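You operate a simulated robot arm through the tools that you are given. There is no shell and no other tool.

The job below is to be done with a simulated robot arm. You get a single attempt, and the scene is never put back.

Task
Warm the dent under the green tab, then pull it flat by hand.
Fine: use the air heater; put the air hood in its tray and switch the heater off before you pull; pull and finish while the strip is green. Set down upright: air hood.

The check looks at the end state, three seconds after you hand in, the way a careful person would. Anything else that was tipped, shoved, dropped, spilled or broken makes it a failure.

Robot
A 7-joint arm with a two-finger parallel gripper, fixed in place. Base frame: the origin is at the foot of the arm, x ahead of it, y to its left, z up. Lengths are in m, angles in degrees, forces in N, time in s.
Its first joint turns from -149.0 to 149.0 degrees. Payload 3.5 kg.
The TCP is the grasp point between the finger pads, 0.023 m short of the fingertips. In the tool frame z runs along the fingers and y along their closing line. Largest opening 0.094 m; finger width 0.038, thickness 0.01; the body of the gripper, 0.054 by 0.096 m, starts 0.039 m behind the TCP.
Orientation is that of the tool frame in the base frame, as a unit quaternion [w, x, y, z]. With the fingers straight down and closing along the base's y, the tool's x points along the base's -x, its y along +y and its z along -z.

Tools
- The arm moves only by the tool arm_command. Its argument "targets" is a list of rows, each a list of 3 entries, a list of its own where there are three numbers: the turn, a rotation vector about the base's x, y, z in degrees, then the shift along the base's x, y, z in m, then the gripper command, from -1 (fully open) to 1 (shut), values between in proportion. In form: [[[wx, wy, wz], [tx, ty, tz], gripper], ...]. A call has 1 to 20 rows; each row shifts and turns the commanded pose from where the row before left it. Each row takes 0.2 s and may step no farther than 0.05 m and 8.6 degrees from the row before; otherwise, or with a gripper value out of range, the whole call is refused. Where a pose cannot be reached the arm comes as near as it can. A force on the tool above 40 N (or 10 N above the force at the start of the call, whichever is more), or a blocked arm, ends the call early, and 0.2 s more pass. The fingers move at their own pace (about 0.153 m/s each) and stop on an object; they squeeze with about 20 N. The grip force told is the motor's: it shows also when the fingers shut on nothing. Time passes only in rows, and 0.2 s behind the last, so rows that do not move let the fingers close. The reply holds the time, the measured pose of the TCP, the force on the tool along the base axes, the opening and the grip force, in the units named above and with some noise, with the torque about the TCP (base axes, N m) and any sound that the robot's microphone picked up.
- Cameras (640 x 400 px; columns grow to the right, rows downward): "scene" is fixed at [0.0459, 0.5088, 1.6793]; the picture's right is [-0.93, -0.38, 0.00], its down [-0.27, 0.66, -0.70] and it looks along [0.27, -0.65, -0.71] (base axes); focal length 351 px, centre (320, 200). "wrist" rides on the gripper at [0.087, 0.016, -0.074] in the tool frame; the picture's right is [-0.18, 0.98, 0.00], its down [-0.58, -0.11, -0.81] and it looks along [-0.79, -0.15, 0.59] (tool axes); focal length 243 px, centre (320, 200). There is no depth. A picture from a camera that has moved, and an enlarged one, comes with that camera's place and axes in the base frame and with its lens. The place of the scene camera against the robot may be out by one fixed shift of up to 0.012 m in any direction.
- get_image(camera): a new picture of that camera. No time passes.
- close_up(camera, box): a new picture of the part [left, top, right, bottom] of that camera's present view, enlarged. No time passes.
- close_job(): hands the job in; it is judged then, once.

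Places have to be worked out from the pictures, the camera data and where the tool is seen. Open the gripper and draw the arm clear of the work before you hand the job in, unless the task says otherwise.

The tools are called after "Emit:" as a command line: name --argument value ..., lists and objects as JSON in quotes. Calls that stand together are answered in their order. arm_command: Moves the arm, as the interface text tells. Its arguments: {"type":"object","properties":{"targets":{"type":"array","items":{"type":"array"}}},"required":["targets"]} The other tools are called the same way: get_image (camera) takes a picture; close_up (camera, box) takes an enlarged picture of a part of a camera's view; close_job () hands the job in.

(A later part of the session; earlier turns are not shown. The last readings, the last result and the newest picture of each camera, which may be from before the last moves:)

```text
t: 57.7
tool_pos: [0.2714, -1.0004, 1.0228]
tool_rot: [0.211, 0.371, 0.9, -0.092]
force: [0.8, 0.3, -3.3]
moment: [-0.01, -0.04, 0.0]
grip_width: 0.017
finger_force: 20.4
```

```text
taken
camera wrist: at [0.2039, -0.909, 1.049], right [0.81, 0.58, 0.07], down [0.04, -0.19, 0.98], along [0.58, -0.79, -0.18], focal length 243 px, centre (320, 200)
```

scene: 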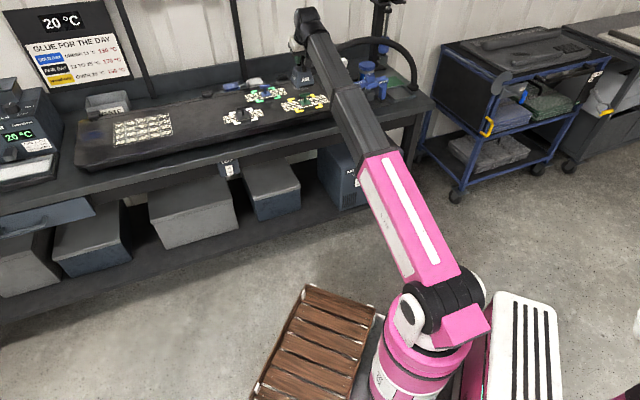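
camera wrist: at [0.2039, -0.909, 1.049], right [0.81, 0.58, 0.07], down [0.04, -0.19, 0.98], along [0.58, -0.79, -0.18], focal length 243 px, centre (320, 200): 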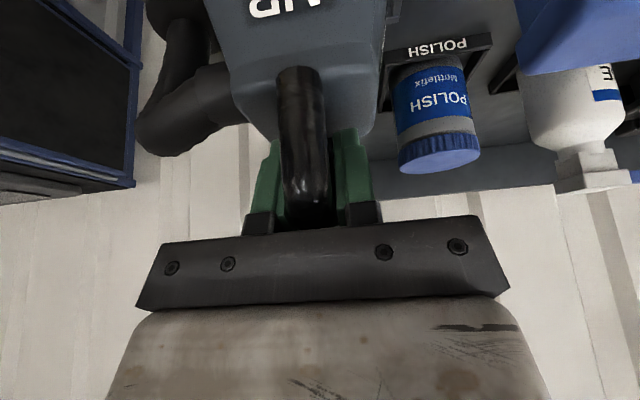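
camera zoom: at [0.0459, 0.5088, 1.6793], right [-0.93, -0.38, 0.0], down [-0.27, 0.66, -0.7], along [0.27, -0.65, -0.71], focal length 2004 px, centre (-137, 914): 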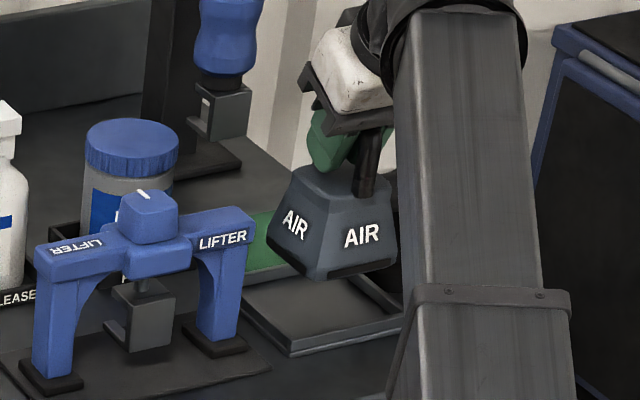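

Projection of the drop places the hood exactly where it originally sat. Lower slowly until it seats.

Emit:
arm_command --targets '[[[0, 0, 0], [0, 0, -0.006], 1], [[0, 0, 0], [0, 0, -0.01], 1], [[0, 0, 0], [0, 0, -0.01], 1], [[0, 0, 0], [0, 0, -0.006], 1], [[0, 0, 0], [0, 0, -0.003], 1], [[0, 0, 0], [0, 0, -0.002], 1], [[0, 0, 0], [0, 0, -0.002], 1]]'

Emit:
close_up --camera "scene" --box '[360, 40, 440, 110]'

```text
t: 59.3
tool_pos: [0.271, -0.9986, 0.9832]
tool_rot: [0.211, 0.372, 0.899, -0.092]
force: [-0.8, -0.8, -2.7]
moment: [-0.01, -0.02, -0.01]
grip_width: 0.017
finger_force: 20.1
```

```text
5.71 times, centred on (400, 75) of scene
camera zoom: at [0.0459, 0.5088, 1.6793], right [-0.93, -0.38, 0.0], down [-0.27, 0.66, -0.7], along [0.27, -0.65, -0.71], focal length 2004 px, centre (-137, 914)
```

zoom: 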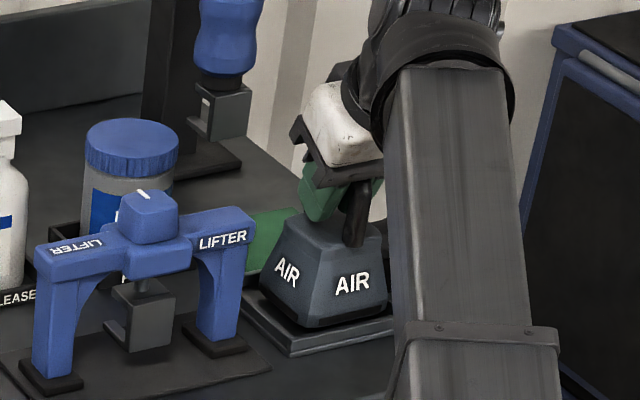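

Nearly in; creeping the last millimetres.

Emit:
arm_command --targets '[[[0, 0, 0], [0, 0, -0.002], 1], [[0, 0, 0], [0, 0, -0.002], 1], [[0, 0, 0], [0, 0, -0.002], 1]]'

```text
t: 60.1
tool_pos: [0.2725, -0.9989, 0.9776]
tool_rot: [0.211, 0.371, 0.9, -0.091]
force: [-0.7, -0.1, 1.7]
moment: [0.02, -0.09, 0.01]
grip_width: 0.0171
finger_force: 20.0
```

Contact (force now +1.7 N): the hood is seated. I open the fingers and back off along the tool axis.

Emit:
arm_command --targets '[[[0, 0, 0], [0, 0, -0.001], 1], [[0, 0, 0], [0, 0, 0], 0.5], [[0, 0, 0], [0, 0, 0], 0.1], [[0, 0, 0], [0, 0, 0], -0.2], [[0, 0, 0], [-0.0015, 0.0015, 0.0045], -0.2], [[0, 0, 0], [-0.003, 0.003, 0.009], -0.2], [[0, 0, 0], [-0.0045, 0.0045, 0.0135], -0.2], [[0, 0, 0], [-0.006, 0.006, 0.018], -0.2], [[0, 0, 0], [-0.006, 0.006, 0.018], -0.2], [[0, 0, 0], [-0.006, 0.006, 0.018], -0.2], [[0, 0, 0], [-0.0045, 0.0045, 0.0135], -0.2], [[0, 0, 0], [-0.003, 0.003, 0.009], -0.2]]'

Emit:
close_up --camera "scene" --box '[360, 20, 450, 110]'

Emit:
get_image --camera "wrist"

Emit:
close_up --camera "scene" --box '[270, 80, 340, 130]'

```text
t: 62.7
tool_pos: [0.2383, -0.965, 1.08]
tool_rot: [0.21, 0.372, 0.9, -0.09]
force: [0.4, -0.4, 0.1]
moment: [-0.03, 0.0, 0.0]
grip_width: 0.0565
finger_force: 0.1
```

```text
4.44 times, centred on (405, 65) of scene
camera zoom: at [0.0459, 0.5088, 1.6793], right [-0.93, -0.38, 0.0], down [-0.27, 0.66, -0.7], along [0.27, -0.65, -0.71], focal length 1558 px, centre (-58, 800)
```

zoom: 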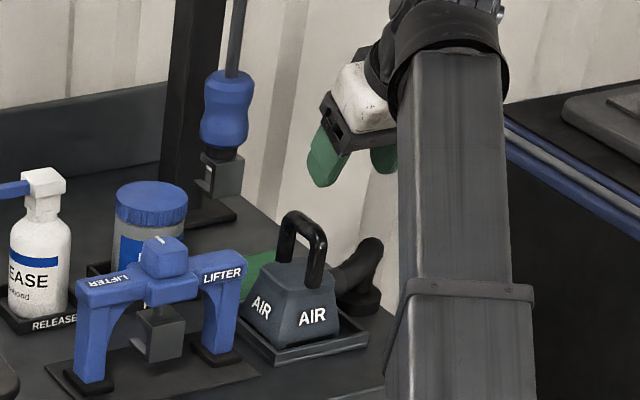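

```text
taken
camera wrist: at [0.1695, -0.8746, 1.1072], right [0.81, 0.58, 0.08], down [0.04, -0.19, 0.98], along [0.58, -0.79, -0.18], focal length 243 px, centre (320, 200)
```

wrist: 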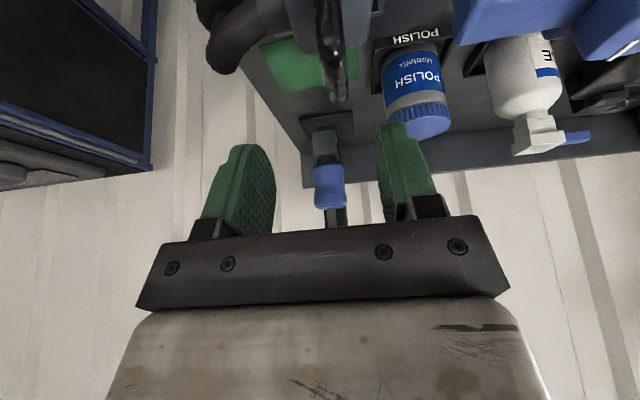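

```text
8.00 times, centred on (305, 105) of scene
camera zoom: at [0.0459, 0.5088, 1.6793], right [-0.93, -0.38, 0.0], down [-0.27, 0.66, -0.7], along [0.27, -0.65, -0.71], focal length 2805 px, centre (440, 960)
```

zoom: 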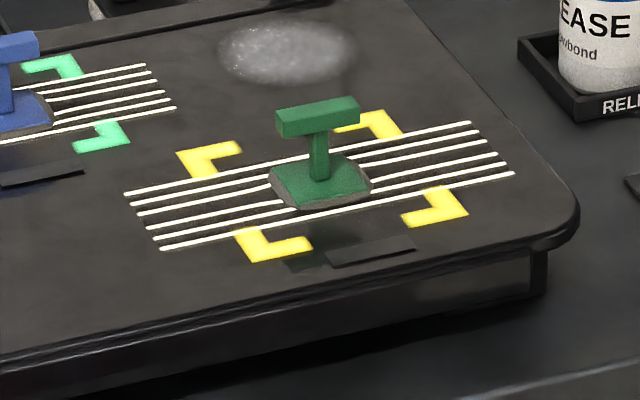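

The hood is back in its tray, upright, and the tab is untouched. Next, the heater switch: I retreat from the bench at an angle and lower to z≈0.95 in front of the bench, closing the fingers.

Emit:
arm_command --targets '[[[0, 0, 0], [0.0003, 0.0078, -0.002], -0.2], [[0, 0, 0], [0.0005, 0.0157, -0.004], 0.2], [[0, 0, 0], [0.0009, 0.0261, -0.008], 0.6], [[0, 0, 0], [0.0009, 0.0261, -0.01], 1], [[0, 0, 0], [0.0009, 0.0261, -0.012], 1], [[0, 0, 0], [0.0009, 0.0261, -0.012], 1], [[0, 0, 0], [0.0009, 0.0261, -0.013], 1], [[0, 0, 0], [0.0009, 0.0261, -0.013], 1], [[0, 0, 0], [0.0009, 0.0261, -0.013], 1], [[0, 0, 0], [0.0009, 0.0261, -0.013], 1], [[0, 0, 0], [0.0009, 0.0261, -0.012], 1], [[0, 0, 0], [0.0009, 0.0261, -0.01], 1], [[0, 0, 0], [0.0007, 0.018, -0.006], 1], [[0, 0, 0], [0.0004, 0.01, -0.002], 1]]'

Emit:
get_image --camera "wrist"

```text
t: 65.7
tool_pos: [0.2478, -0.6539, 0.9504]
tool_rot: [0.21, 0.373, 0.899, -0.092]
force: [-0.2, -0.7, 0.2]
moment: [0.0, -0.01, 0.0]
grip_width: 0.0001
finger_force: 20.3
```

```text
taken
camera wrist: at [0.1808, -0.563, 0.9774], right [0.81, 0.58, 0.07], down [0.04, -0.19, 0.98], along [0.58, -0.79, -0.18], focal length 243 px, centre (320, 200)
```

wrist: 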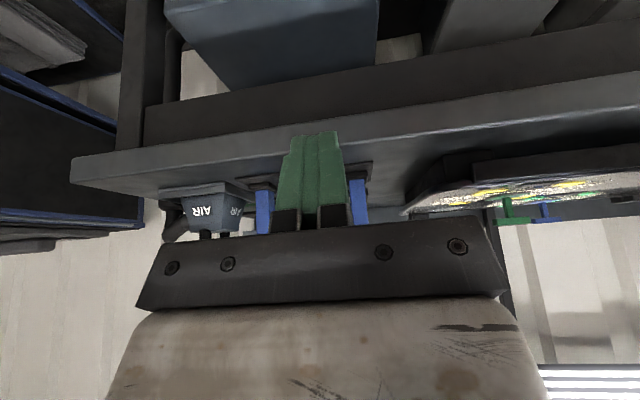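

Clear of the bench edge. Descend in front of the bench to z≈0.50 while tilting the tool to 45°.

Emit:
arm_command --targets '[[[0, 0, 0], [-0.007, 0.007, -0.008], 1], [[0, 0, 0], [-0.007, 0.0073, -0.016], 1], [[-1.43, -1.4, 0], [0, 0, -0.025], 1], [[-1.43, -1.4, 0], [0, 0, -0.03], 1], [[-1.43, -1.4, 0], [0, 0, -0.032], 1], [[-1.43, -1.4, 0], [0, 0, -0.032], 1], [[-1.43, -1.4, 0], [0, 0, -0.032], 1], [[-1.43, -1.4, 0], [0, 0, -0.032], 1], [[-1.43, -1.4, 0], [0, 0, -0.032], 1], [[-1.43, -1.4, 0], [0, 0, -0.032], 1], [[-1.43, -1.4, 0], [0, 0, -0.032], 1], [[-1.43, -1.4, 0], [0, 0, -0.032], 1], [[0, 0, 0], [0, 0, -0.032], 1], [[0, 0, 0], [0, 0, -0.032], 1], [[0, 0, 0], [0, 0, -0.025], 1], [[0, 0, 0], [0, 0, -0.016], 1], [[0, 0, 0], [0, 0, -0.008], 1]]'

Emit:
get_image --camera "wrist"

Emit:
get_image --camera "scene"

```text
t: 69.3
tool_pos: [0.2329, -0.6382, 0.5]
tool_rot: [0.363, 0.351, 0.849, -0.156]
force: [-0.8, 0.0, 0.2]
moment: [-0.01, 0.03, 0.0]
grip_width: 0.0
finger_force: 20.1
```

```text
taken
camera wrist: at [0.1641, -0.5457, 0.487], right [0.79, 0.6, 0.12], down [-0.2, 0.06, 0.98], along [0.58, -0.79, 0.17], focal length 243 px, centre (320, 200)
```

wrist: 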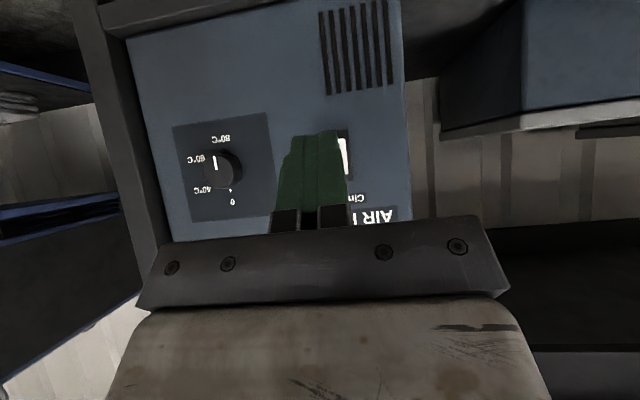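

```text
taken
```

scene: 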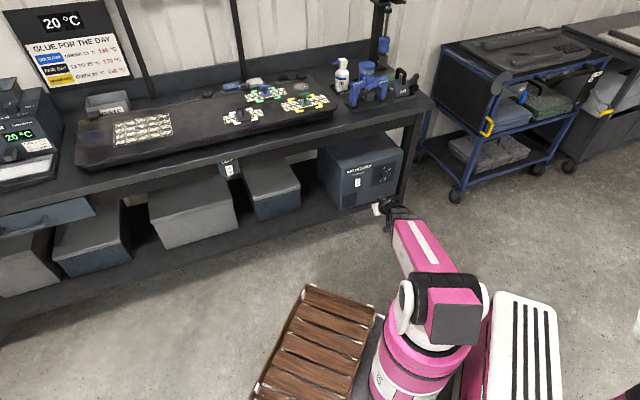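

Good frontal view of the heater. Enlarge the dial and switch.

Emit:
close_up --camera "wrist" --box '[160, 100, 280, 230]'

Emit:
close_up --camera "wrist" --box '[290, 100, 410, 230]'

Emit:
close_up --camera "scene" --box '[340, 155, 410, 215]'

```text
3.08 times, centred on (220, 165) of wrist
camera zoom: at [0.1641, -0.5457, 0.487], right [0.79, 0.6, 0.12], down [-0.2, 0.06, 0.98], along [0.58, -0.79, 0.17], focal length 746 px, centre (628, 308)
```

zoom: 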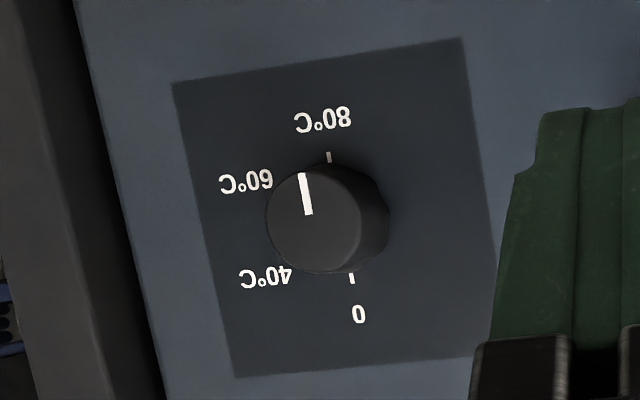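

```text
3.08 times, centred on (350, 165) of wrist
camera zoom: at [0.1641, -0.5457, 0.487], right [0.79, 0.6, 0.12], down [-0.2, 0.06, 0.98], along [0.58, -0.79, 0.17], focal length 746 px, centre (228, 308)
```

zoom: 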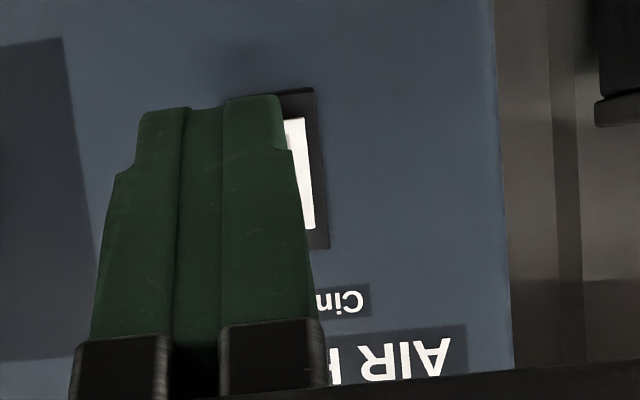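

```text
6.67 times, centred on (375, 185) of scene
camera zoom: at [0.0459, 0.5088, 1.6793], right [-0.93, -0.38, 0.0], down [-0.27, 0.66, -0.7], along [0.27, -0.65, -0.71], focal length 2338 px, centre (-47, 300)
```

zoom: 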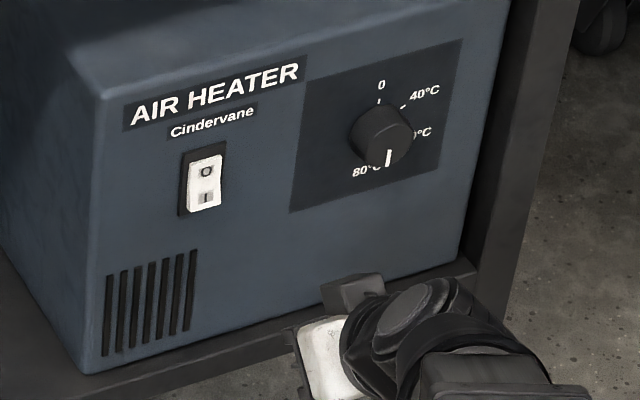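

Rocker spans z≈0.467–0.511 with "I" at the bottom, and the dial is at 80 °C. I align at z≈0.479 and approach to just short of the lower half.

Emit:
arm_command --targets '[[[0, 0, 0], [0.005, -0.005, -0.006], 1], [[0, 0, 0], [0.01, -0.0102, -0.009], 1], [[0, 0, 0], [0.018, -0.0184, -0.006], 1], [[0, 0, 0], [0.02, -0.0204, 0], 1], [[0, 0, 0], [0.018, -0.0184, 0], 1], [[0, 0, 0], [0.014, -0.0143, 0], 1], [[0, 0, 0], [0.007, -0.0071, 0], 1]]'

Emit:
get_image --camera "wrist"

Emit:
close_up --camera "scene" --box '[340, 155, 410, 215]'

```text
t: 70.9
tool_pos: [0.3265, -0.7324, 0.4808]
tool_rot: [0.363, 0.351, 0.849, -0.156]
force: [-0.2, 0.1, 0.5]
moment: [0.02, 0.0, -0.01]
grip_width: 0.0
finger_force: 20.4
```

```text
taken
camera wrist: at [0.2568, -0.6398, 0.4682], right [0.79, 0.6, 0.12], down [-0.2, 0.06, 0.98], along [0.58, -0.8, 0.17], focal length 243 px, centre (320, 200)
```

wrist: 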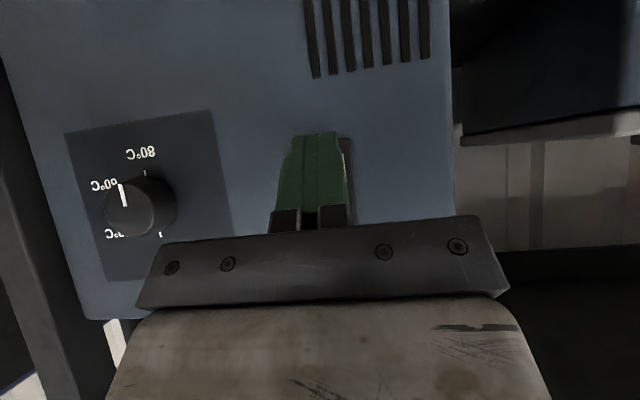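

```text
6.67 times, centred on (375, 185) of scene
camera zoom: at [0.0459, 0.5088, 1.6793], right [-0.93, -0.38, 0.0], down [-0.27, 0.66, -0.7], along [0.27, -0.65, -0.71], focal length 2338 px, centre (-47, 300)
```

zoom: 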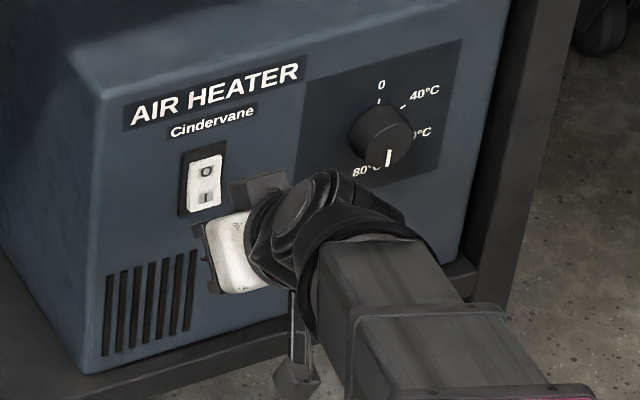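

Positioned ~3 cm short. Creep forward until contact or a click.

Emit:
arm_command --targets '[[[0, 0, 0], [0.003, -0.003, 0], 1], [[0, 0, 0], [0.004, -0.004, 0], 1], [[0, 0, 0], [0.004, -0.004, 0], 1], [[0, 0, 0], [0.004, -0.004, 0], 1], [[0, 0, 0], [0.003, -0.003, 0], 1], [[0, 0, 0], [0.002, -0.002, 0], 1], [[0, 0, 0], [0.002, -0.002, 0], 1], [[0, 0, 0], [0.002, -0.002, 0], 1]]'

Emit:
get_image --camera "wrist"

Emit:
close_up --camera "scene" --box '[340, 155, 410, 215]'

```text
t: 72.7
tool_pos: [0.3472, -0.7511, 0.4812]
tool_rot: [0.36, 0.351, 0.851, -0.155]
force: [-10.8, 4.5, 0.5]
moment: [-0.01, 0.05, -0.17]
grip_width: 0.0
finger_force: 20.1
heard: click
stopped in row 8: the force on the tool passed its limit at 46 N (the readings are from after the stop); the commanded pose is now the measured one
```

```text
taken
camera wrist: at [0.2774, -0.6594, 0.4688], right [0.79, 0.6, 0.12], down [-0.2, 0.06, 0.98], along [0.59, -0.79, 0.16], focal length 243 px, centre (320, 200)
```

wrist: 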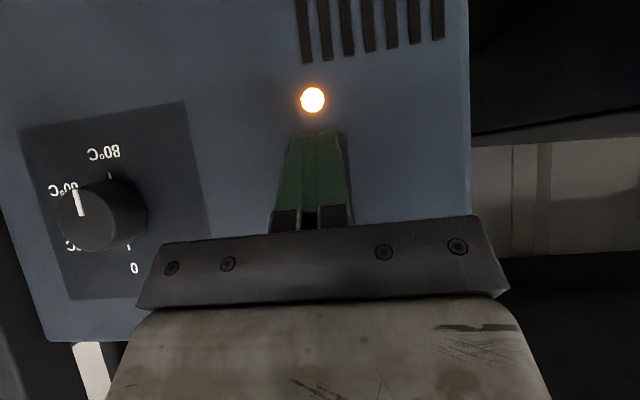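

```text
6.67 times, centred on (375, 185) of scene
camera zoom: at [0.0459, 0.5088, 1.6793], right [-0.93, -0.38, 0.0], down [-0.27, 0.66, -0.7], along [0.27, -0.65, -0.71], focal length 2338 px, centre (-47, 300)
```

zoom: 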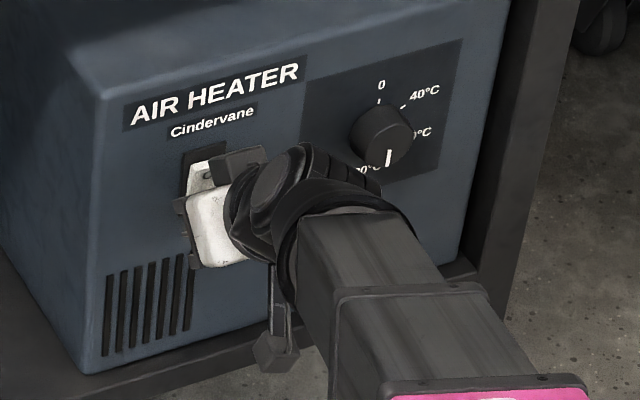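

Click heard and the heater's lamp is lit: it's on (pressing pose recorded: TCP (0.347, −0.751, 0.481) for "I"). Back out and rise in front of the bench.

Emit:
arm_command --targets '[[[0, 0, 0], [-0.005, 0.005, 0], 1], [[0, 0, 0], [-0.012, 0.0122, 0], 1], [[0, 0, 0], [-0.02, 0.0204, 0], 1], [[0, 0, 0], [-0.025, 0.0255, 0], 1], [[0, 0, 0], [-0.025, 0.0255, 0], 1], [[0, 0, 0], [-0.02, 0.0204, 0.005], 1], [[0, 0, 0], [-0.013, 0.0133, 0.01], 1], [[0, 0, 0], [-0.006, 0.0061, 0.02], 1], [[1.43, 1.4, 0], [0, 0, 0.03], 1], [[1.43, 1.4, 0], [0, 0, 0.035], 1], [[1.43, 1.4, 0], [0, 0, 0.035], 1], [[1.43, 1.4, 0], [0, 0, 0.035], 1], [[1.43, 1.4, 0], [0, 0, 0.035], 1], [[1.43, 1.4, 0], [0, 0, 0.035], 1], [[1.43, 1.4, 0], [0, 0, 0.035], 1], [[1.43, 1.4, 0], [0, 0, 0.035], 1], [[1.43, 1.4, 0], [0, 0, 0.035], 1], [[1.43, 1.4, 0], [0, 0, 0.035], 1], [[0, 0, 0], [0, 0, 0.03], 1], [[0, 0, 0], [0, 0, 0.015], 1]]'

Emit:
get_image --camera "scene"

```text
t: 76.9
tool_pos: [0.2214, -0.6239, 0.9039]
tool_rot: [0.209, 0.371, 0.9, -0.089]
force: [-1.1, -0.2, -0.1]
moment: [0.0, 0.02, 0.03]
grip_width: 0.0001
finger_force: 20.0
```

```text
taken
```

scene: 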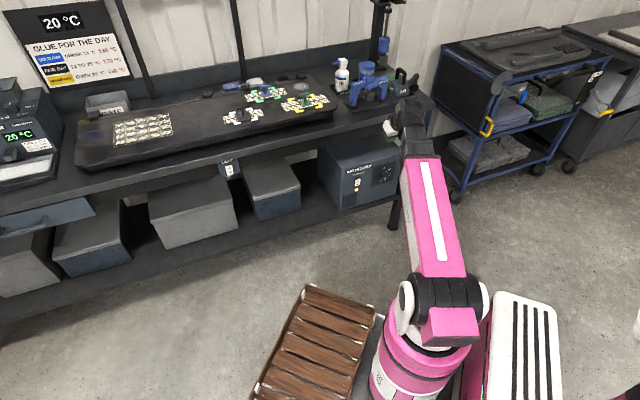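

Heater lamp remains on in the scene. Now return to the hover pose over the hood handle with fingers at ~0.056 m.

Emit:
arm_command --targets '[[[0, 0, 0], [0, 0, 0.015], 0.2], [[0, 0, 0], [0, -0.004, 0.025], -0.2], [[0, 0, 0], [0.0005, -0.012, 0.025], -0.2], [[0, 0, 0], [0.001, -0.022, 0.015], -0.2], [[0, 0, 0], [0.0015, -0.03, 0.01], -0.2], [[0, 0, 0], [0.0015, -0.03, 0.01], -0.2], [[0, 0, 0], [0.0015, -0.03, 0.01], -0.2], [[0, 0, 0], [0.0015, -0.03, 0.01], -0.2], [[0, 0, 0], [0.0015, -0.03, 0.01], -0.2], [[0, 0, 0], [0.0015, -0.03, 0.01], -0.2], [[0, 0, 0], [0.0015, -0.03, 0.01], -0.2], [[0, 0, 0], [0.0015, -0.03, 0.01], -0.2], [[0, 0, 0], [0.0015, -0.03, 0.008], -0.2], [[0, 0, 0], [0.001, -0.02, 0.005], -0.2], [[0, 0, 0], [0.0005, -0.013, 0.003], -0.2]]'

Emit:
get_image --camera "wrist"

```text
t: 80.1
tool_pos: [0.2392, -0.9658, 1.0838]
tool_rot: [0.208, 0.371, 0.901, -0.089]
force: [0.7, 0.2, -0.1]
moment: [0.0, -0.02, -0.04]
grip_width: 0.0566
finger_force: 0.1
```

```text
taken
camera wrist: at [0.1715, -0.8751, 1.1109], right [0.81, 0.58, 0.07], down [0.04, -0.19, 0.98], along [0.58, -0.79, -0.18], focal length 243 px, centre (320, 200)
```

wrist: 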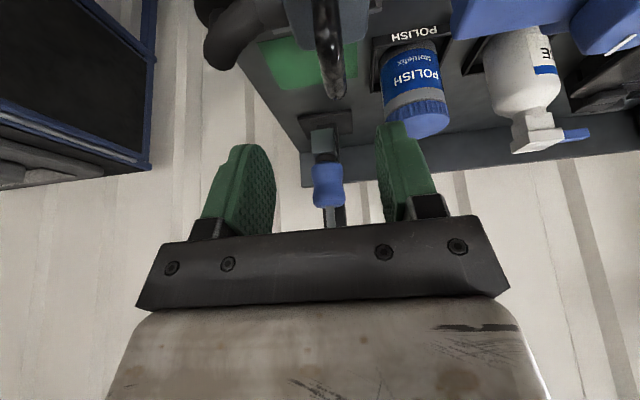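

Check the handle alignment from here.

Emit:
close_up --camera "wrist" --box '[260, 0, 400, 110]'

Emit:
close_up --camera "scene" --box '[375, 55, 435, 110]'

```text
3.64 times, centred on (330, 55) of wrist
camera zoom: at [0.1715, -0.8751, 1.1109], right [0.81, 0.58, 0.07], down [0.04, -0.19, 0.98], along [0.58, -0.79, -0.18], focal length 882 px, centre (284, 727)
```

zoom: 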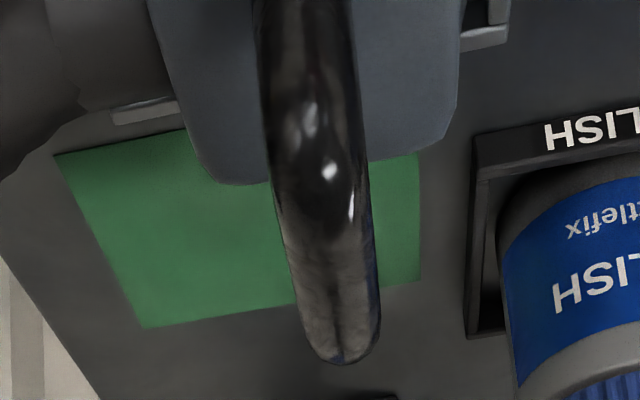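

```text
7.27 times, centred on (405, 82) of scene
camera zoom: at [0.0459, 0.5088, 1.6793], right [-0.93, -0.38, 0.0], down [-0.27, 0.66, -0.7], along [0.27, -0.65, -0.71], focal length 2550 px, centre (-298, 1054)
```

zoom: 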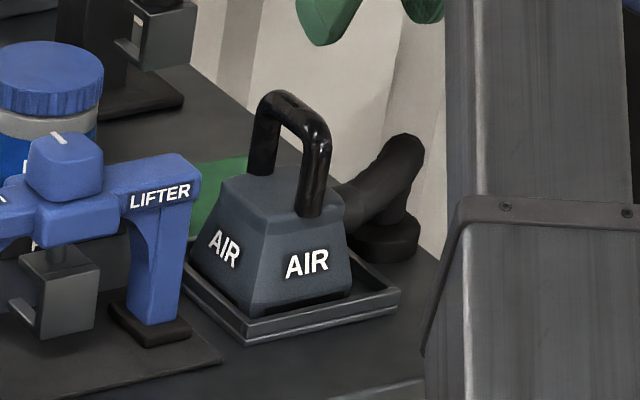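

The hood sits ~7 mm further +length than the TCP line; shift laterally, then descend.

Emit:
arm_command --targets '[[[0, 0, 0], [0.0054, 0.0053, 0], -0.2], [[0, 0, 0], [0.002, -0.002, -0.006], -0.2], [[0, 0, 0], [0.0045, -0.0045, -0.0135], -0.2], [[0, 0, 0], [0.006, -0.006, -0.018], -0.2], [[0, 0, 0], [0.006, -0.006, -0.018], -0.2], [[0, 0, 0], [0.006, -0.006, -0.018], -0.2], [[0, 0, 0], [0.0045, -0.0045, -0.0135], -0.2], [[0, 0, 0], [0.003, -0.003, -0.009], -0.2], [[0, 0, 0], [0.0015, -0.0015, -0.0045], -0.2]]'

Emit:
get_image --camera "wrist"

```text
t: 82.1
tool_pos: [0.2786, -0.994, 0.9811]
tool_rot: [0.209, 0.372, 0.9, -0.09]
force: [-0.6, 0.5, 0.0]
moment: [0.0, 0.03, 0.0]
grip_width: 0.0562
finger_force: 0.1
```

```text
taken
camera wrist: at [0.2107, -0.9033, 1.0081], right [0.81, 0.58, 0.07], down [0.04, -0.19, 0.98], along [0.58, -0.79, -0.18], focal length 243 px, centre (320, 200)
```

wrist: 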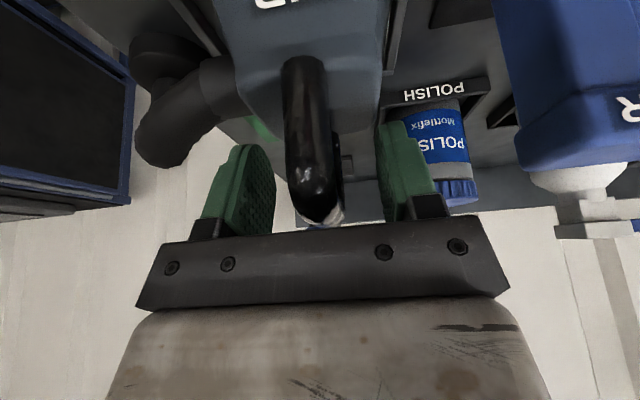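

Aligned. Close, lift slightly and check the grip holds.

Emit:
arm_command --targets '[[[0, 0, 0], [0, 0, 0], 0.2], [[0, 0, 0], [0, 0, 0], 0.5], [[0, 0, 0], [0, 0, 0], 1], [[0, 0, 0], [0, 0, 0], 1], [[0, 0, 0], [0, 0, 0], 1], [[0, 0, 0], [0, 0, 0.002], 1], [[0, 0, 0], [0, 0, 0.003], 1], [[0, 0, 0], [0, 0, 0.005], 1], [[0, 0, 0], [0, 0, 0.007], 1], [[0, 0, 0], [0, 0, 0.008], 1], [[0, 0, 0], [0, 0, 0.005], 1]]'

Emit:
get_image --camera "wrist"

Emit:
close_up --camera "scene" --box '[360, 40, 440, 110]'

```text
t: 84.5
tool_pos: [0.2775, -0.9919, 1.0113]
tool_rot: [0.209, 0.371, 0.9, -0.091]
force: [0.9, 0.4, -3.6]
moment: [-0.05, -0.05, -0.02]
grip_width: 0.0167
finger_force: 19.9
```

```text
taken
camera wrist: at [0.2095, -0.9023, 1.0385], right [0.81, 0.58, 0.07], down [0.04, -0.19, 0.98], along [0.58, -0.79, -0.18], focal length 243 px, centre (320, 200)
```

wrist: 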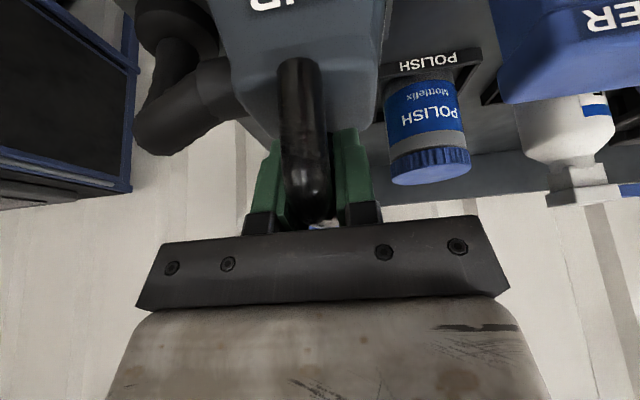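

```text
5.71 times, centred on (400, 75) of scene
camera zoom: at [0.0459, 0.5088, 1.6793], right [-0.93, -0.38, 0.0], down [-0.27, 0.66, -0.7], along [0.27, -0.65, -0.71], focal length 2004 px, centre (-137, 914)
```

zoom: 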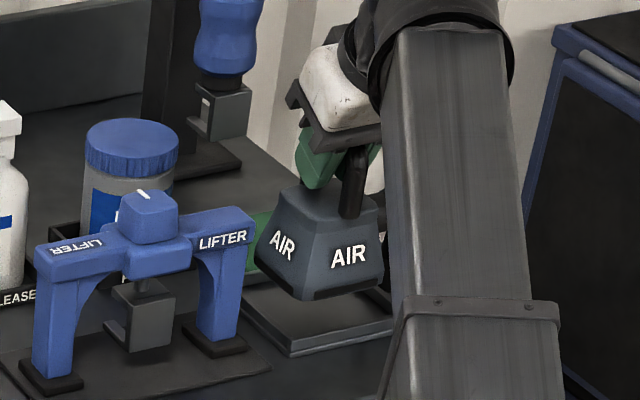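

Held firmly. Carry it back and up in front of the lifter, then along to the panel.

Emit:
arm_command --targets '[[[0, 0, 0], [0, 0, 0.008], 1], [[0, 0, 0], [0, 0, 0.014], 1], [[0, 0, 0], [-0.004, 0.004, 0.016], 1], [[0, 0, 0], [-0.01, 0.01, 0.016], 1], [[0, 0, 0], [-0.016, 0.015, 0.016], 1], [[0, 0, 0], [-0.02, 0.018, 0.012], 1], [[0, 0, 0], [-0.018, 0.0165, 0.01], 1], [[0, 0, 0], [-0.01, 0.014, 0.006], 1], [[0, 0, 0], [0.004, 0.012, 0.002], 1], [[0, 0, 0], [0.014, 0.016, 0], 1], [[0, 0, 0], [0.02, 0.0195, 0], 1], [[0, 0, 0], [0.0225, 0.0215, 0], 1], [[0, 0, 0], [0.0225, 0.0215, 0], 1], [[0, 0, 0], [0.0225, 0.0215, 0], 1], [[0, 0, 0], [0.0225, 0.0215, 0], 1], [[0, 0, 0], [0.0225, 0.0215, 0], 1], [[0, 0, 0], [0.0225, 0.0215, 0], 1], [[0, 0, 0], [0.0225, 0.0215, 0], 1], [[0, 0, 0], [0.02, 0.018, 0], 1], [[0, 0, 0], [0.02, 0.014, 0], 1]]'

Emit:
close_up --camera "scene" --box '[230, 30, 440, 160]'

```text
t: 88.7
tool_pos: [0.4324, -0.6859, 1.1128]
tool_rot: [0.209, 0.371, 0.9, -0.09]
force: [-0.2, -0.4, -3.0]
moment: [-0.01, 0.0, 0.0]
grip_width: 0.0167
finger_force: 20.0
```

```text
3.05 times, centred on (335, 95) of scene
camera zoom: at [0.0459, 0.5088, 1.6793], right [-0.93, -0.38, 0.0], down [-0.27, 0.66, -0.7], along [0.27, -0.65, -0.71], focal length 1069 px, centre (274, 520)
```

zoom: 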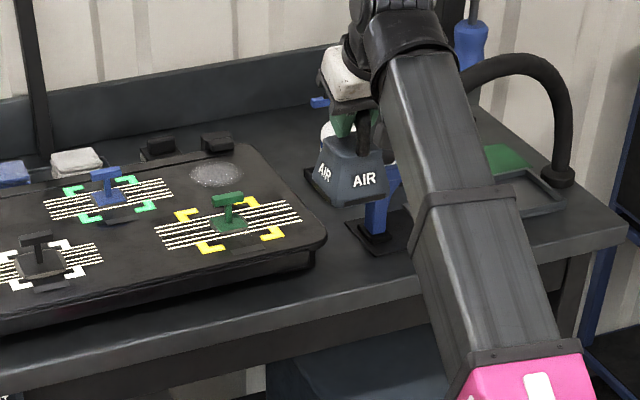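

Now over to the dent and down to about 5 mm above the T-bar top.

Emit:
arm_command --targets '[[[0, 0, 0], [0.0064, -0.0003, 0], 1], [[0, 0, 0], [0.015, -0.0007, 0], 1], [[0, 0, 0], [0.0213, -0.0011, 0], 1], [[0, 0, 0], [0.0213, -0.0011, 0], 1], [[0, 0, 0], [0.0213, -0.0011, 0], 1], [[0, 0, 0], [0.0213, -0.0011, 0], 1], [[0, 0, 0], [0.0213, -0.0011, 0], 1], [[0, 0, 0], [0.0213, -0.0011, 0], 1], [[0, 0, 0], [0.015, -0.0007, 0], 1], [[0, 0, 0], [0.0085, -0.0004, -0.003], 1], [[0, 0, 0], [0.004, -0.0003, -0.008], 1], [[0, 0, 0], [0, 0, -0.01], 1], [[0, 0, 0], [0, 0, -0.01], 1], [[0, 0, 0], [0, 0, -0.005], 1], [[0, 0, 0], [0, 0, 0], 1]]'

Emit:
close_up --camera "scene" --box '[280, 70, 330, 120]'

Emit:
get_image --camera "wrist"

```text
t: 91.9
tool_pos: [0.6119, -0.6955, 1.0744]
tool_rot: [0.208, 0.372, 0.9, -0.09]
force: [-0.3, -0.7, -3.1]
moment: [0.0, -0.01, 0.03]
grip_width: 0.0167
finger_force: 20.4
```

```text
8.00 times, centred on (305, 95) of scene
camera zoom: at [0.0459, 0.5088, 1.6793], right [-0.93, -0.38, 0.0], down [-0.27, 0.66, -0.7], along [0.27, -0.65, -0.71], focal length 2805 px, centre (440, 1040)
```

zoom: 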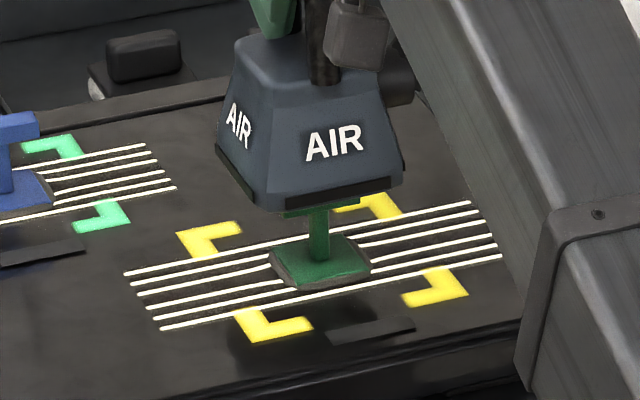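

```text
taken
camera wrist: at [0.5442, -0.6047, 1.1019], right [0.81, 0.58, 0.07], down [0.04, -0.19, 0.98], along [0.58, -0.79, -0.18], focal length 243 px, centre (320, 200)
```

wrist: 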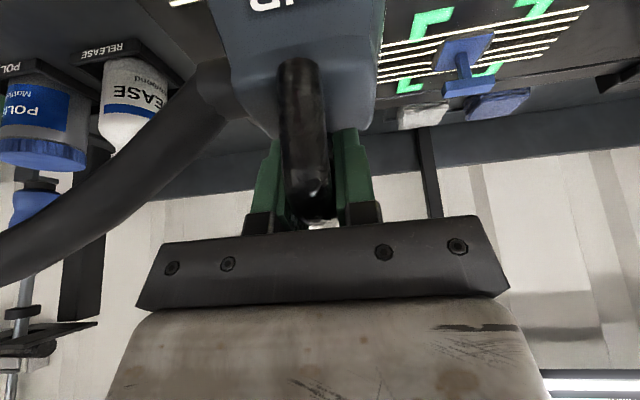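

The hood is just above the T-bar. I shift 3 mm along −length and wait 2 s while watching the strip.

Emit:
arm_command --targets '[[[0, 0, 0], [-0.003, -0.003, 0], 1], [[0, 0, 0], [0, 0, 0], 1], [[0, 0, 0], [0, 0, 0], 1], [[0, 0, 0], [0, 0, 0], 1], [[0, 0, 0], [0, 0, 0], 1], [[0, 0, 0], [0, 0, 0], 1], [[0, 0, 0], [0, 0, 0], 1], [[0, 0, 0], [0, 0, 0], 1], [[0, 0, 0], [0, 0, 0], 1], [[0, 0, 0], [0, 0, 0], 1]]'

Emit:
close_up --camera "scene" --box '[280, 70, 330, 120]'

Emit:
close_up --camera "scene" --box '[340, 155, 410, 215]'

```text
t: 94.1
tool_pos: [0.6087, -0.6984, 1.0744]
tool_rot: [0.209, 0.371, 0.901, -0.089]
force: [0.9, -0.1, -2.8]
moment: [-0.02, 0.03, 0.04]
grip_width: 0.0169
finger_force: 19.8
```

```text
8.00 times, centred on (305, 95) of scene
camera zoom: at [0.0459, 0.5088, 1.6793], right [-0.93, -0.38, 0.0], down [-0.27, 0.66, -0.7], along [0.27, -0.65, -0.71], focal length 2805 px, centre (440, 1040)
```

zoom: 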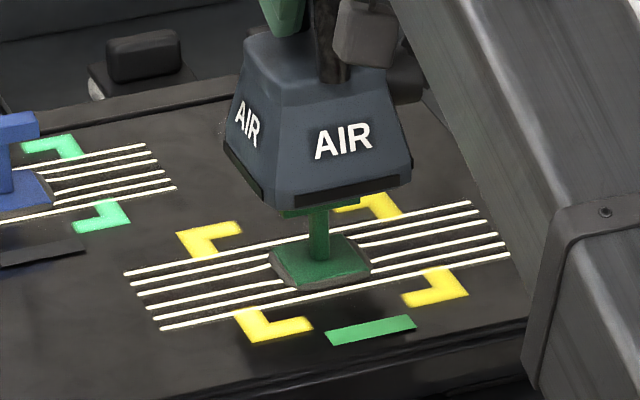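

```text
6.67 times, centred on (375, 185) of scene
camera zoom: at [0.0459, 0.5088, 1.6793], right [-0.93, -0.38, 0.0], down [-0.27, 0.66, -0.7], along [0.27, -0.65, -0.71], focal length 2338 px, centre (-47, 300)
```

zoom: 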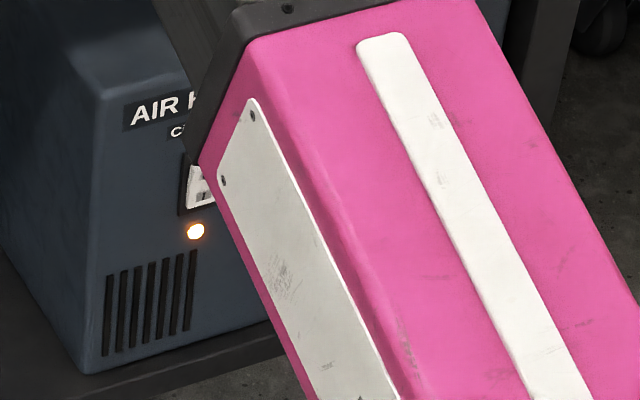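

The strip has turned green within about 3 s. I stay 0.8 s longer to get some reserve, then look again.

Emit:
arm_command --targets '[[[0, 0, 0], [0, 0, 0], 1], [[0, 0, 0], [0, 0, 0], 1], [[0, 0, 0], [0, 0, 0], 1]]'

Emit:
close_up --camera "scene" --box '[280, 70, 330, 120]'

```text
t: 94.9
tool_pos: [0.6085, -0.6989, 1.0751]
tool_rot: [0.208, 0.371, 0.901, -0.09]
force: [-0.9, 0.0, -2.9]
moment: [-0.02, -0.03, -0.02]
grip_width: 0.017
finger_force: 20.2
```

```text
8.00 times, centred on (305, 95) of scene
camera zoom: at [0.0459, 0.5088, 1.6793], right [-0.93, -0.38, 0.0], down [-0.27, 0.66, -0.7], along [0.27, -0.65, -0.71], focal length 2805 px, centre (440, 1040)
```

zoom: 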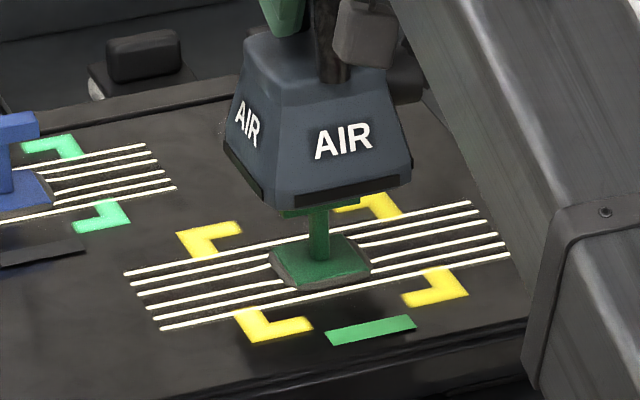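

Still green. I leave now (cooling too low is recoverable, overheating is not): lift and carry the hood back at a brisker pace.

Emit:
arm_command --targets '[[[0, 0, 0], [-0.006, -0.0005, 0.008], 1], [[0, 0, 0], [-0.016, -0.0012, 0.012], 1], [[0, 0, 0], [-0.027, -0.0018, 0.01], 1], [[0, 0, 0], [-0.033, -0.002, 0.005], 1], [[0, 0, 0], [-0.034, -0.002, 0], 1], [[0, 0, 0], [-0.033, -0.003, 0], 1], [[0, 0, 0], [-0.028, -0.008, 0], 1], [[0, 0, 0], [-0.027, -0.016, 0], 1], [[0, 0, 0], [-0.027, -0.022, 0], 1], [[0, 0, 0], [-0.027, -0.024, 0], 1], [[0, 0, 0], [-0.027, -0.024, 0], 1], [[0, 0, 0], [-0.027, -0.024, 0], 1], [[0, 0, 0], [-0.027, -0.024, 0], 1], [[0, 0, 0], [-0.027, -0.024, 0], 1], [[0, 0, 0], [-0.024, -0.0215, 0], 1], [[0, 0, 0], [-0.018, -0.0135, 0], 1], [[0, 0, 0], [-0.008, -0.005, 0], 1]]'

Emit:
get_image --camera "scene"

```text
t: 98.5
tool_pos: [0.1924, -0.913, 1.1094]
tool_rot: [0.208, 0.371, 0.901, -0.088]
force: [0.8, 0.1, -3.6]
moment: [-0.01, 0.01, -0.02]
grip_width: 0.017
finger_force: 19.7
```

```text
taken
```

scene: 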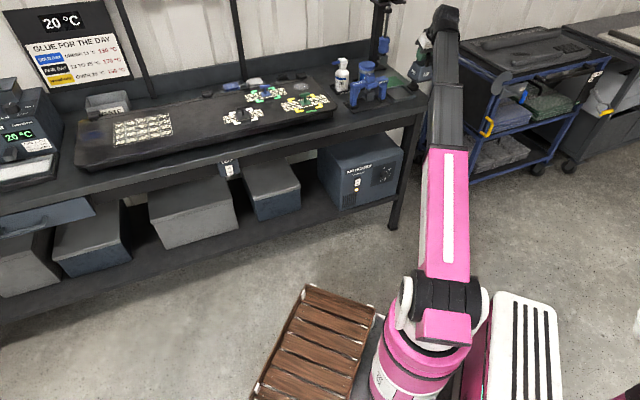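

Now out over the tray and down close to the seat height.

Emit:
arm_command --targets '[[[0, 0, 0], [0.008, -0.008, -0.004], 1], [[0, 0, 0], [0.016, -0.017, -0.008], 1], [[0, 0, 0], [0.02, -0.021, -0.012], 1], [[0, 0, 0], [0.019, -0.02, -0.016], 1], [[0, 0, 0], [0.012, -0.013, -0.018], 1], [[0, 0, 0], [0.0066, -0.006, -0.018], 1], [[0, 0, 0], [0, 0, -0.018], 1], [[0, 0, 0], [0, 0, -0.013], 1], [[0, 0, 0], [0, 0, -0.006], 1]]'

Emit:
close_up --camera "scene" --box '[280, 50, 440, 130]'

```text
t: 100.5
tool_pos: [0.2745, -0.9987, 0.996]
tool_rot: [0.208, 0.37, 0.901, -0.089]
force: [0.1, 0.1, -4.0]
moment: [0.0, 0.01, 0.02]
grip_width: 0.0168
finger_force: 20.6
```

```text
4.00 times, centred on (360, 90) of scene
camera zoom: at [0.0459, 0.5088, 1.6793], right [-0.93, -0.38, 0.0], down [-0.27, 0.66, -0.7], along [0.27, -0.65, -0.71], focal length 1403 px, centre (160, 640)
```

zoom: 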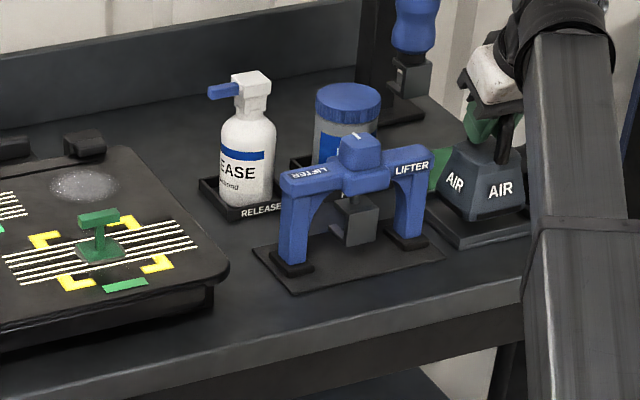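

Strip still green, hood aligned over the tray. Creep to seat, release, and back off.

Emit:
arm_command --targets '[[[0, 0, 0], [0, 0, -0.005], 1], [[0, 0, 0], [0, 0, -0.004], 1], [[0, 0, 0], [0, 0, -0.003], 1], [[0, 0, 0], [0, 0, -0.002], 1], [[0, 0, 0], [0, 0, -0.001], 1]]'

```text
t: 101.7
tool_pos: [0.2741, -0.9991, 0.9827]
tool_rot: [0.209, 0.371, 0.9, -0.09]
force: [0.1, 0.5, -3.5]
moment: [-0.01, -0.01, 0.0]
grip_width: 0.0168
finger_force: 20.3
```

Emit:
arm_command --targets '[[[0, 0, 0], [0, 0, -0.002], 1], [[0, 0, 0], [0, 0, -0.002], 1]]'

```text
t: 102.3
tool_pos: [0.2738, -0.9988, 0.9794]
tool_rot: [0.21, 0.372, 0.9, -0.09]
force: [0.1, 0.6, 17.5]
moment: [0.15, -0.37, 0.01]
grip_width: 0.0173
finger_force: 19.8
```

Seated (17.5 N). Release, back off, and head to the front of the bench for the switch.

Emit:
arm_command --targets '[[[0, 0, 0], [0, 0, 0.001], 0.6], [[0, 0, 0], [0, 0, 0], 0.2], [[0, 0, 0], [0, 0, 0], -0.2], [[0, 0, 0], [-0.003, 0.003, 0.009], -0.2], [[0, 0, 0], [-0.006, 0.006, 0.018], -0.2], [[0, 0, 0], [-0.006, 0.006, 0.018], -0.2], [[0, 0, 0], [-0.006, 0.006, 0.018], -0.2], [[0, 0, 0], [-0.006, 0.01, 0.015], -0.2], [[0, 0, 0], [-0.002, 0.02, 0.002], -0.2], [[0, 0, 0], [-0.001, 0.03, -0.008], 0.4], [[0, 0, 0], [-0.001, 0.034, -0.013], 1], [[0, 0, 0], [-0.001, 0.034, -0.015], 1], [[0, 0, 0], [-0.001, 0.034, -0.015], 1], [[0, 0, 0], [-0.001, 0.034, -0.016], 1], [[0, 0, 0], [-0.001, 0.034, -0.016], 1], [[0, 0, 0], [-0.001, 0.034, -0.016], 1], [[0, 0, 0], [-0.001, 0.034, -0.016], 1], [[0, 0, 0], [-0.001, 0.028, -0.02], 1], [[0, 0, 0], [-0.001, 0.015, -0.025], 1]]'

Emit:
get_image --camera "scene"

Emit:
close_up --camera "scene" --box '[280, 50, 440, 130]'

```text
t: 106.3
tool_pos: [0.2343, -0.6365, 0.8955]
tool_rot: [0.208, 0.371, 0.9, -0.09]
force: [0.0, -0.1, -0.3]
moment: [0.02, -0.03, -0.03]
grip_width: 0.0
finger_force: 19.7
```

```text
taken
```

scene: 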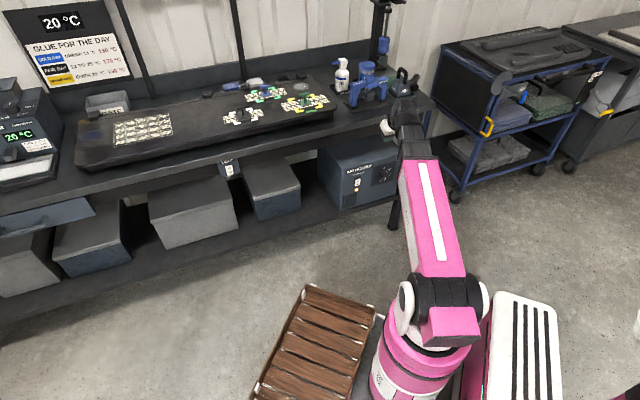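

```text
4.00 times, centred on (360, 90) of scene
camera zoom: at [0.0459, 0.5088, 1.6793], right [-0.93, -0.38, 0.0], down [-0.27, 0.66, -0.7], along [0.27, -0.65, -0.71], focal length 1403 px, centre (160, 640)
```

zoom: 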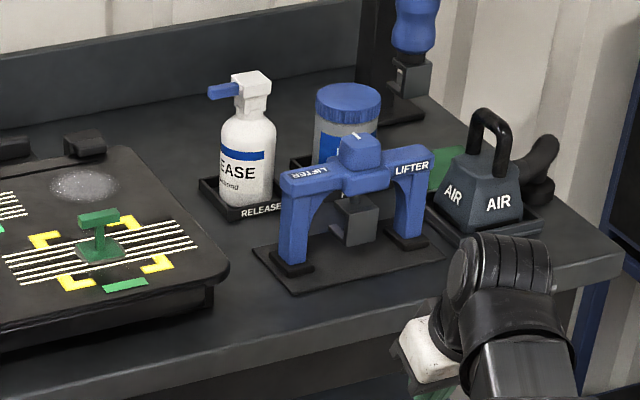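

Strip is still green and the hood stands in its tray. Descend to the switch, aiming at the upper "O" half (TCP z≈0.504).

Emit:
arm_command --targets '[[[0, 0, 0], [0, 0, -0.02], 1], [[-1.43, -1.4, 0], [0, 0, -0.035], 1], [[-1.43, -1.4, 0], [0, 0, -0.037], 1], [[-1.43, -1.4, 0], [0, 0, -0.037], 1], [[-1.43, -1.4, 0], [0, 0, -0.037], 1], [[-1.43, -1.4, 0], [0, 0, -0.037], 1], [[-1.43, -1.4, 0], [0, 0, -0.037], 1], [[-1.43, -1.4, 0], [0, 0, -0.037], 1], [[-1.43, -1.4, 0], [0, 0, -0.037], 1], [[-1.43, -1.4, 0], [0.004, -0.004, -0.035], 1], [[-1.43, -1.4, 0], [0.01, -0.0102, -0.025], 1], [[0, 0, 0], [0.018, -0.0184, -0.012], 1], [[0, 0, 0], [0.02, -0.0204, -0.0055], 1], [[0, 0, 0], [0.018, -0.0184, 0], 1], [[0, 0, 0], [0.013, -0.0133, 0], 1], [[0, 0, 0], [0.008, -0.0082, 0], 1]]'

Emit:
get_image --camera "wrist"

Emit:
close_up --camera "scene" --box '[280, 70, 420, 215]'

```text
t: 109.7
tool_pos: [0.3262, -0.7299, 0.5078]
tool_rot: [0.36, 0.351, 0.85, -0.155]
force: [0.7, 0.4, 0.0]
moment: [0.01, -0.02, 0.0]
grip_width: 0.0
finger_force: 20.5
```

```text
taken
camera wrist: at [0.2578, -0.638, 0.4958], right [0.79, 0.6, 0.12], down [-0.2, 0.06, 0.98], along [0.58, -0.79, 0.17], focal length 243 px, centre (320, 200)
```

wrist: 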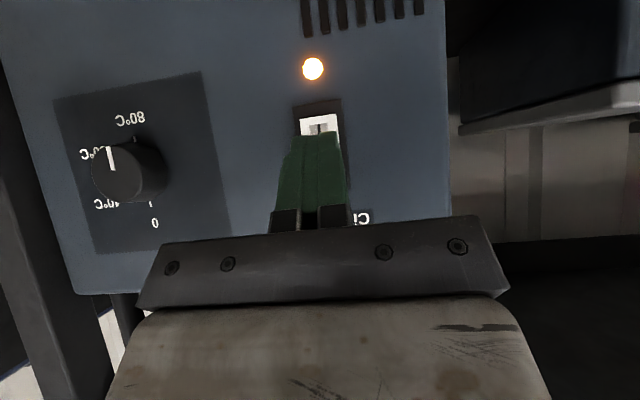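

```text
2.76 times, centred on (350, 142) of scene
camera zoom: at [0.0459, 0.5088, 1.6793], right [-0.93, -0.38, 0.0], down [-0.27, 0.66, -0.7], along [0.27, -0.65, -0.71], focal length 967 px, centre (237, 359)
```

zoom: 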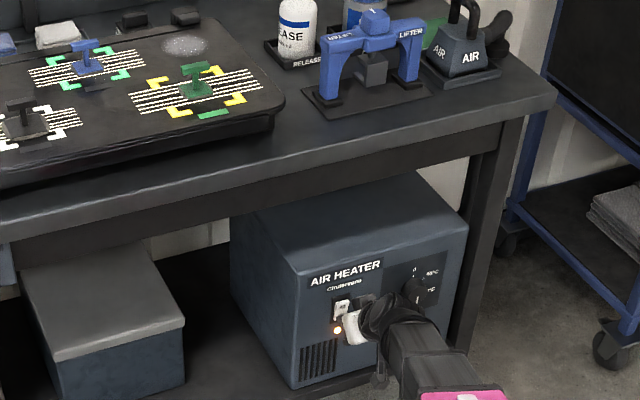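

Still green; the fingertip corner is at the upper half. Press.

Emit:
arm_command --targets '[[[0, 0, 0], [0.005, -0.005, -0.003], 1], [[0, 0, 0], [0.005, -0.005, 0], 1], [[0, 0, 0], [0.003, -0.003, 0], 1], [[0, 0, 0], [0.003, -0.003, 0], 1], [[0, 0, 0], [0.002, -0.002, 0], 1], [[0, 0, 0], [0.002, -0.002, 0], 1], [[0, 0, 0], [0.002, -0.002, 0], 1], [[0, 0, 0], [0.002, -0.002, 0], 1]]'

Emit:
get_image --camera "wrist"

```text
t: 111.5
tool_pos: [0.3483, -0.7508, 0.5043]
tool_rot: [0.36, 0.35, 0.851, -0.155]
force: [-24.5, 22.6, 4.2]
moment: [-0.2, 0.18, -0.02]
grip_width: 0.0
finger_force: 20.0
heard: click
```

```text
taken
camera wrist: at [0.2781, -0.659, 0.4927], right [0.79, 0.61, 0.12], down [-0.2, 0.06, 0.98], along [0.59, -0.79, 0.16], focal length 243 px, centre (320, 200)
```

wrist: 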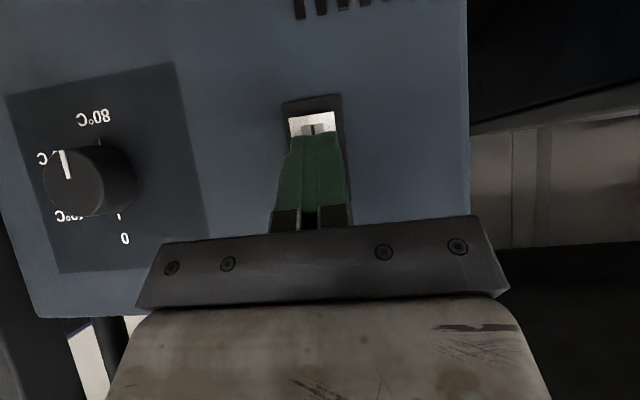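

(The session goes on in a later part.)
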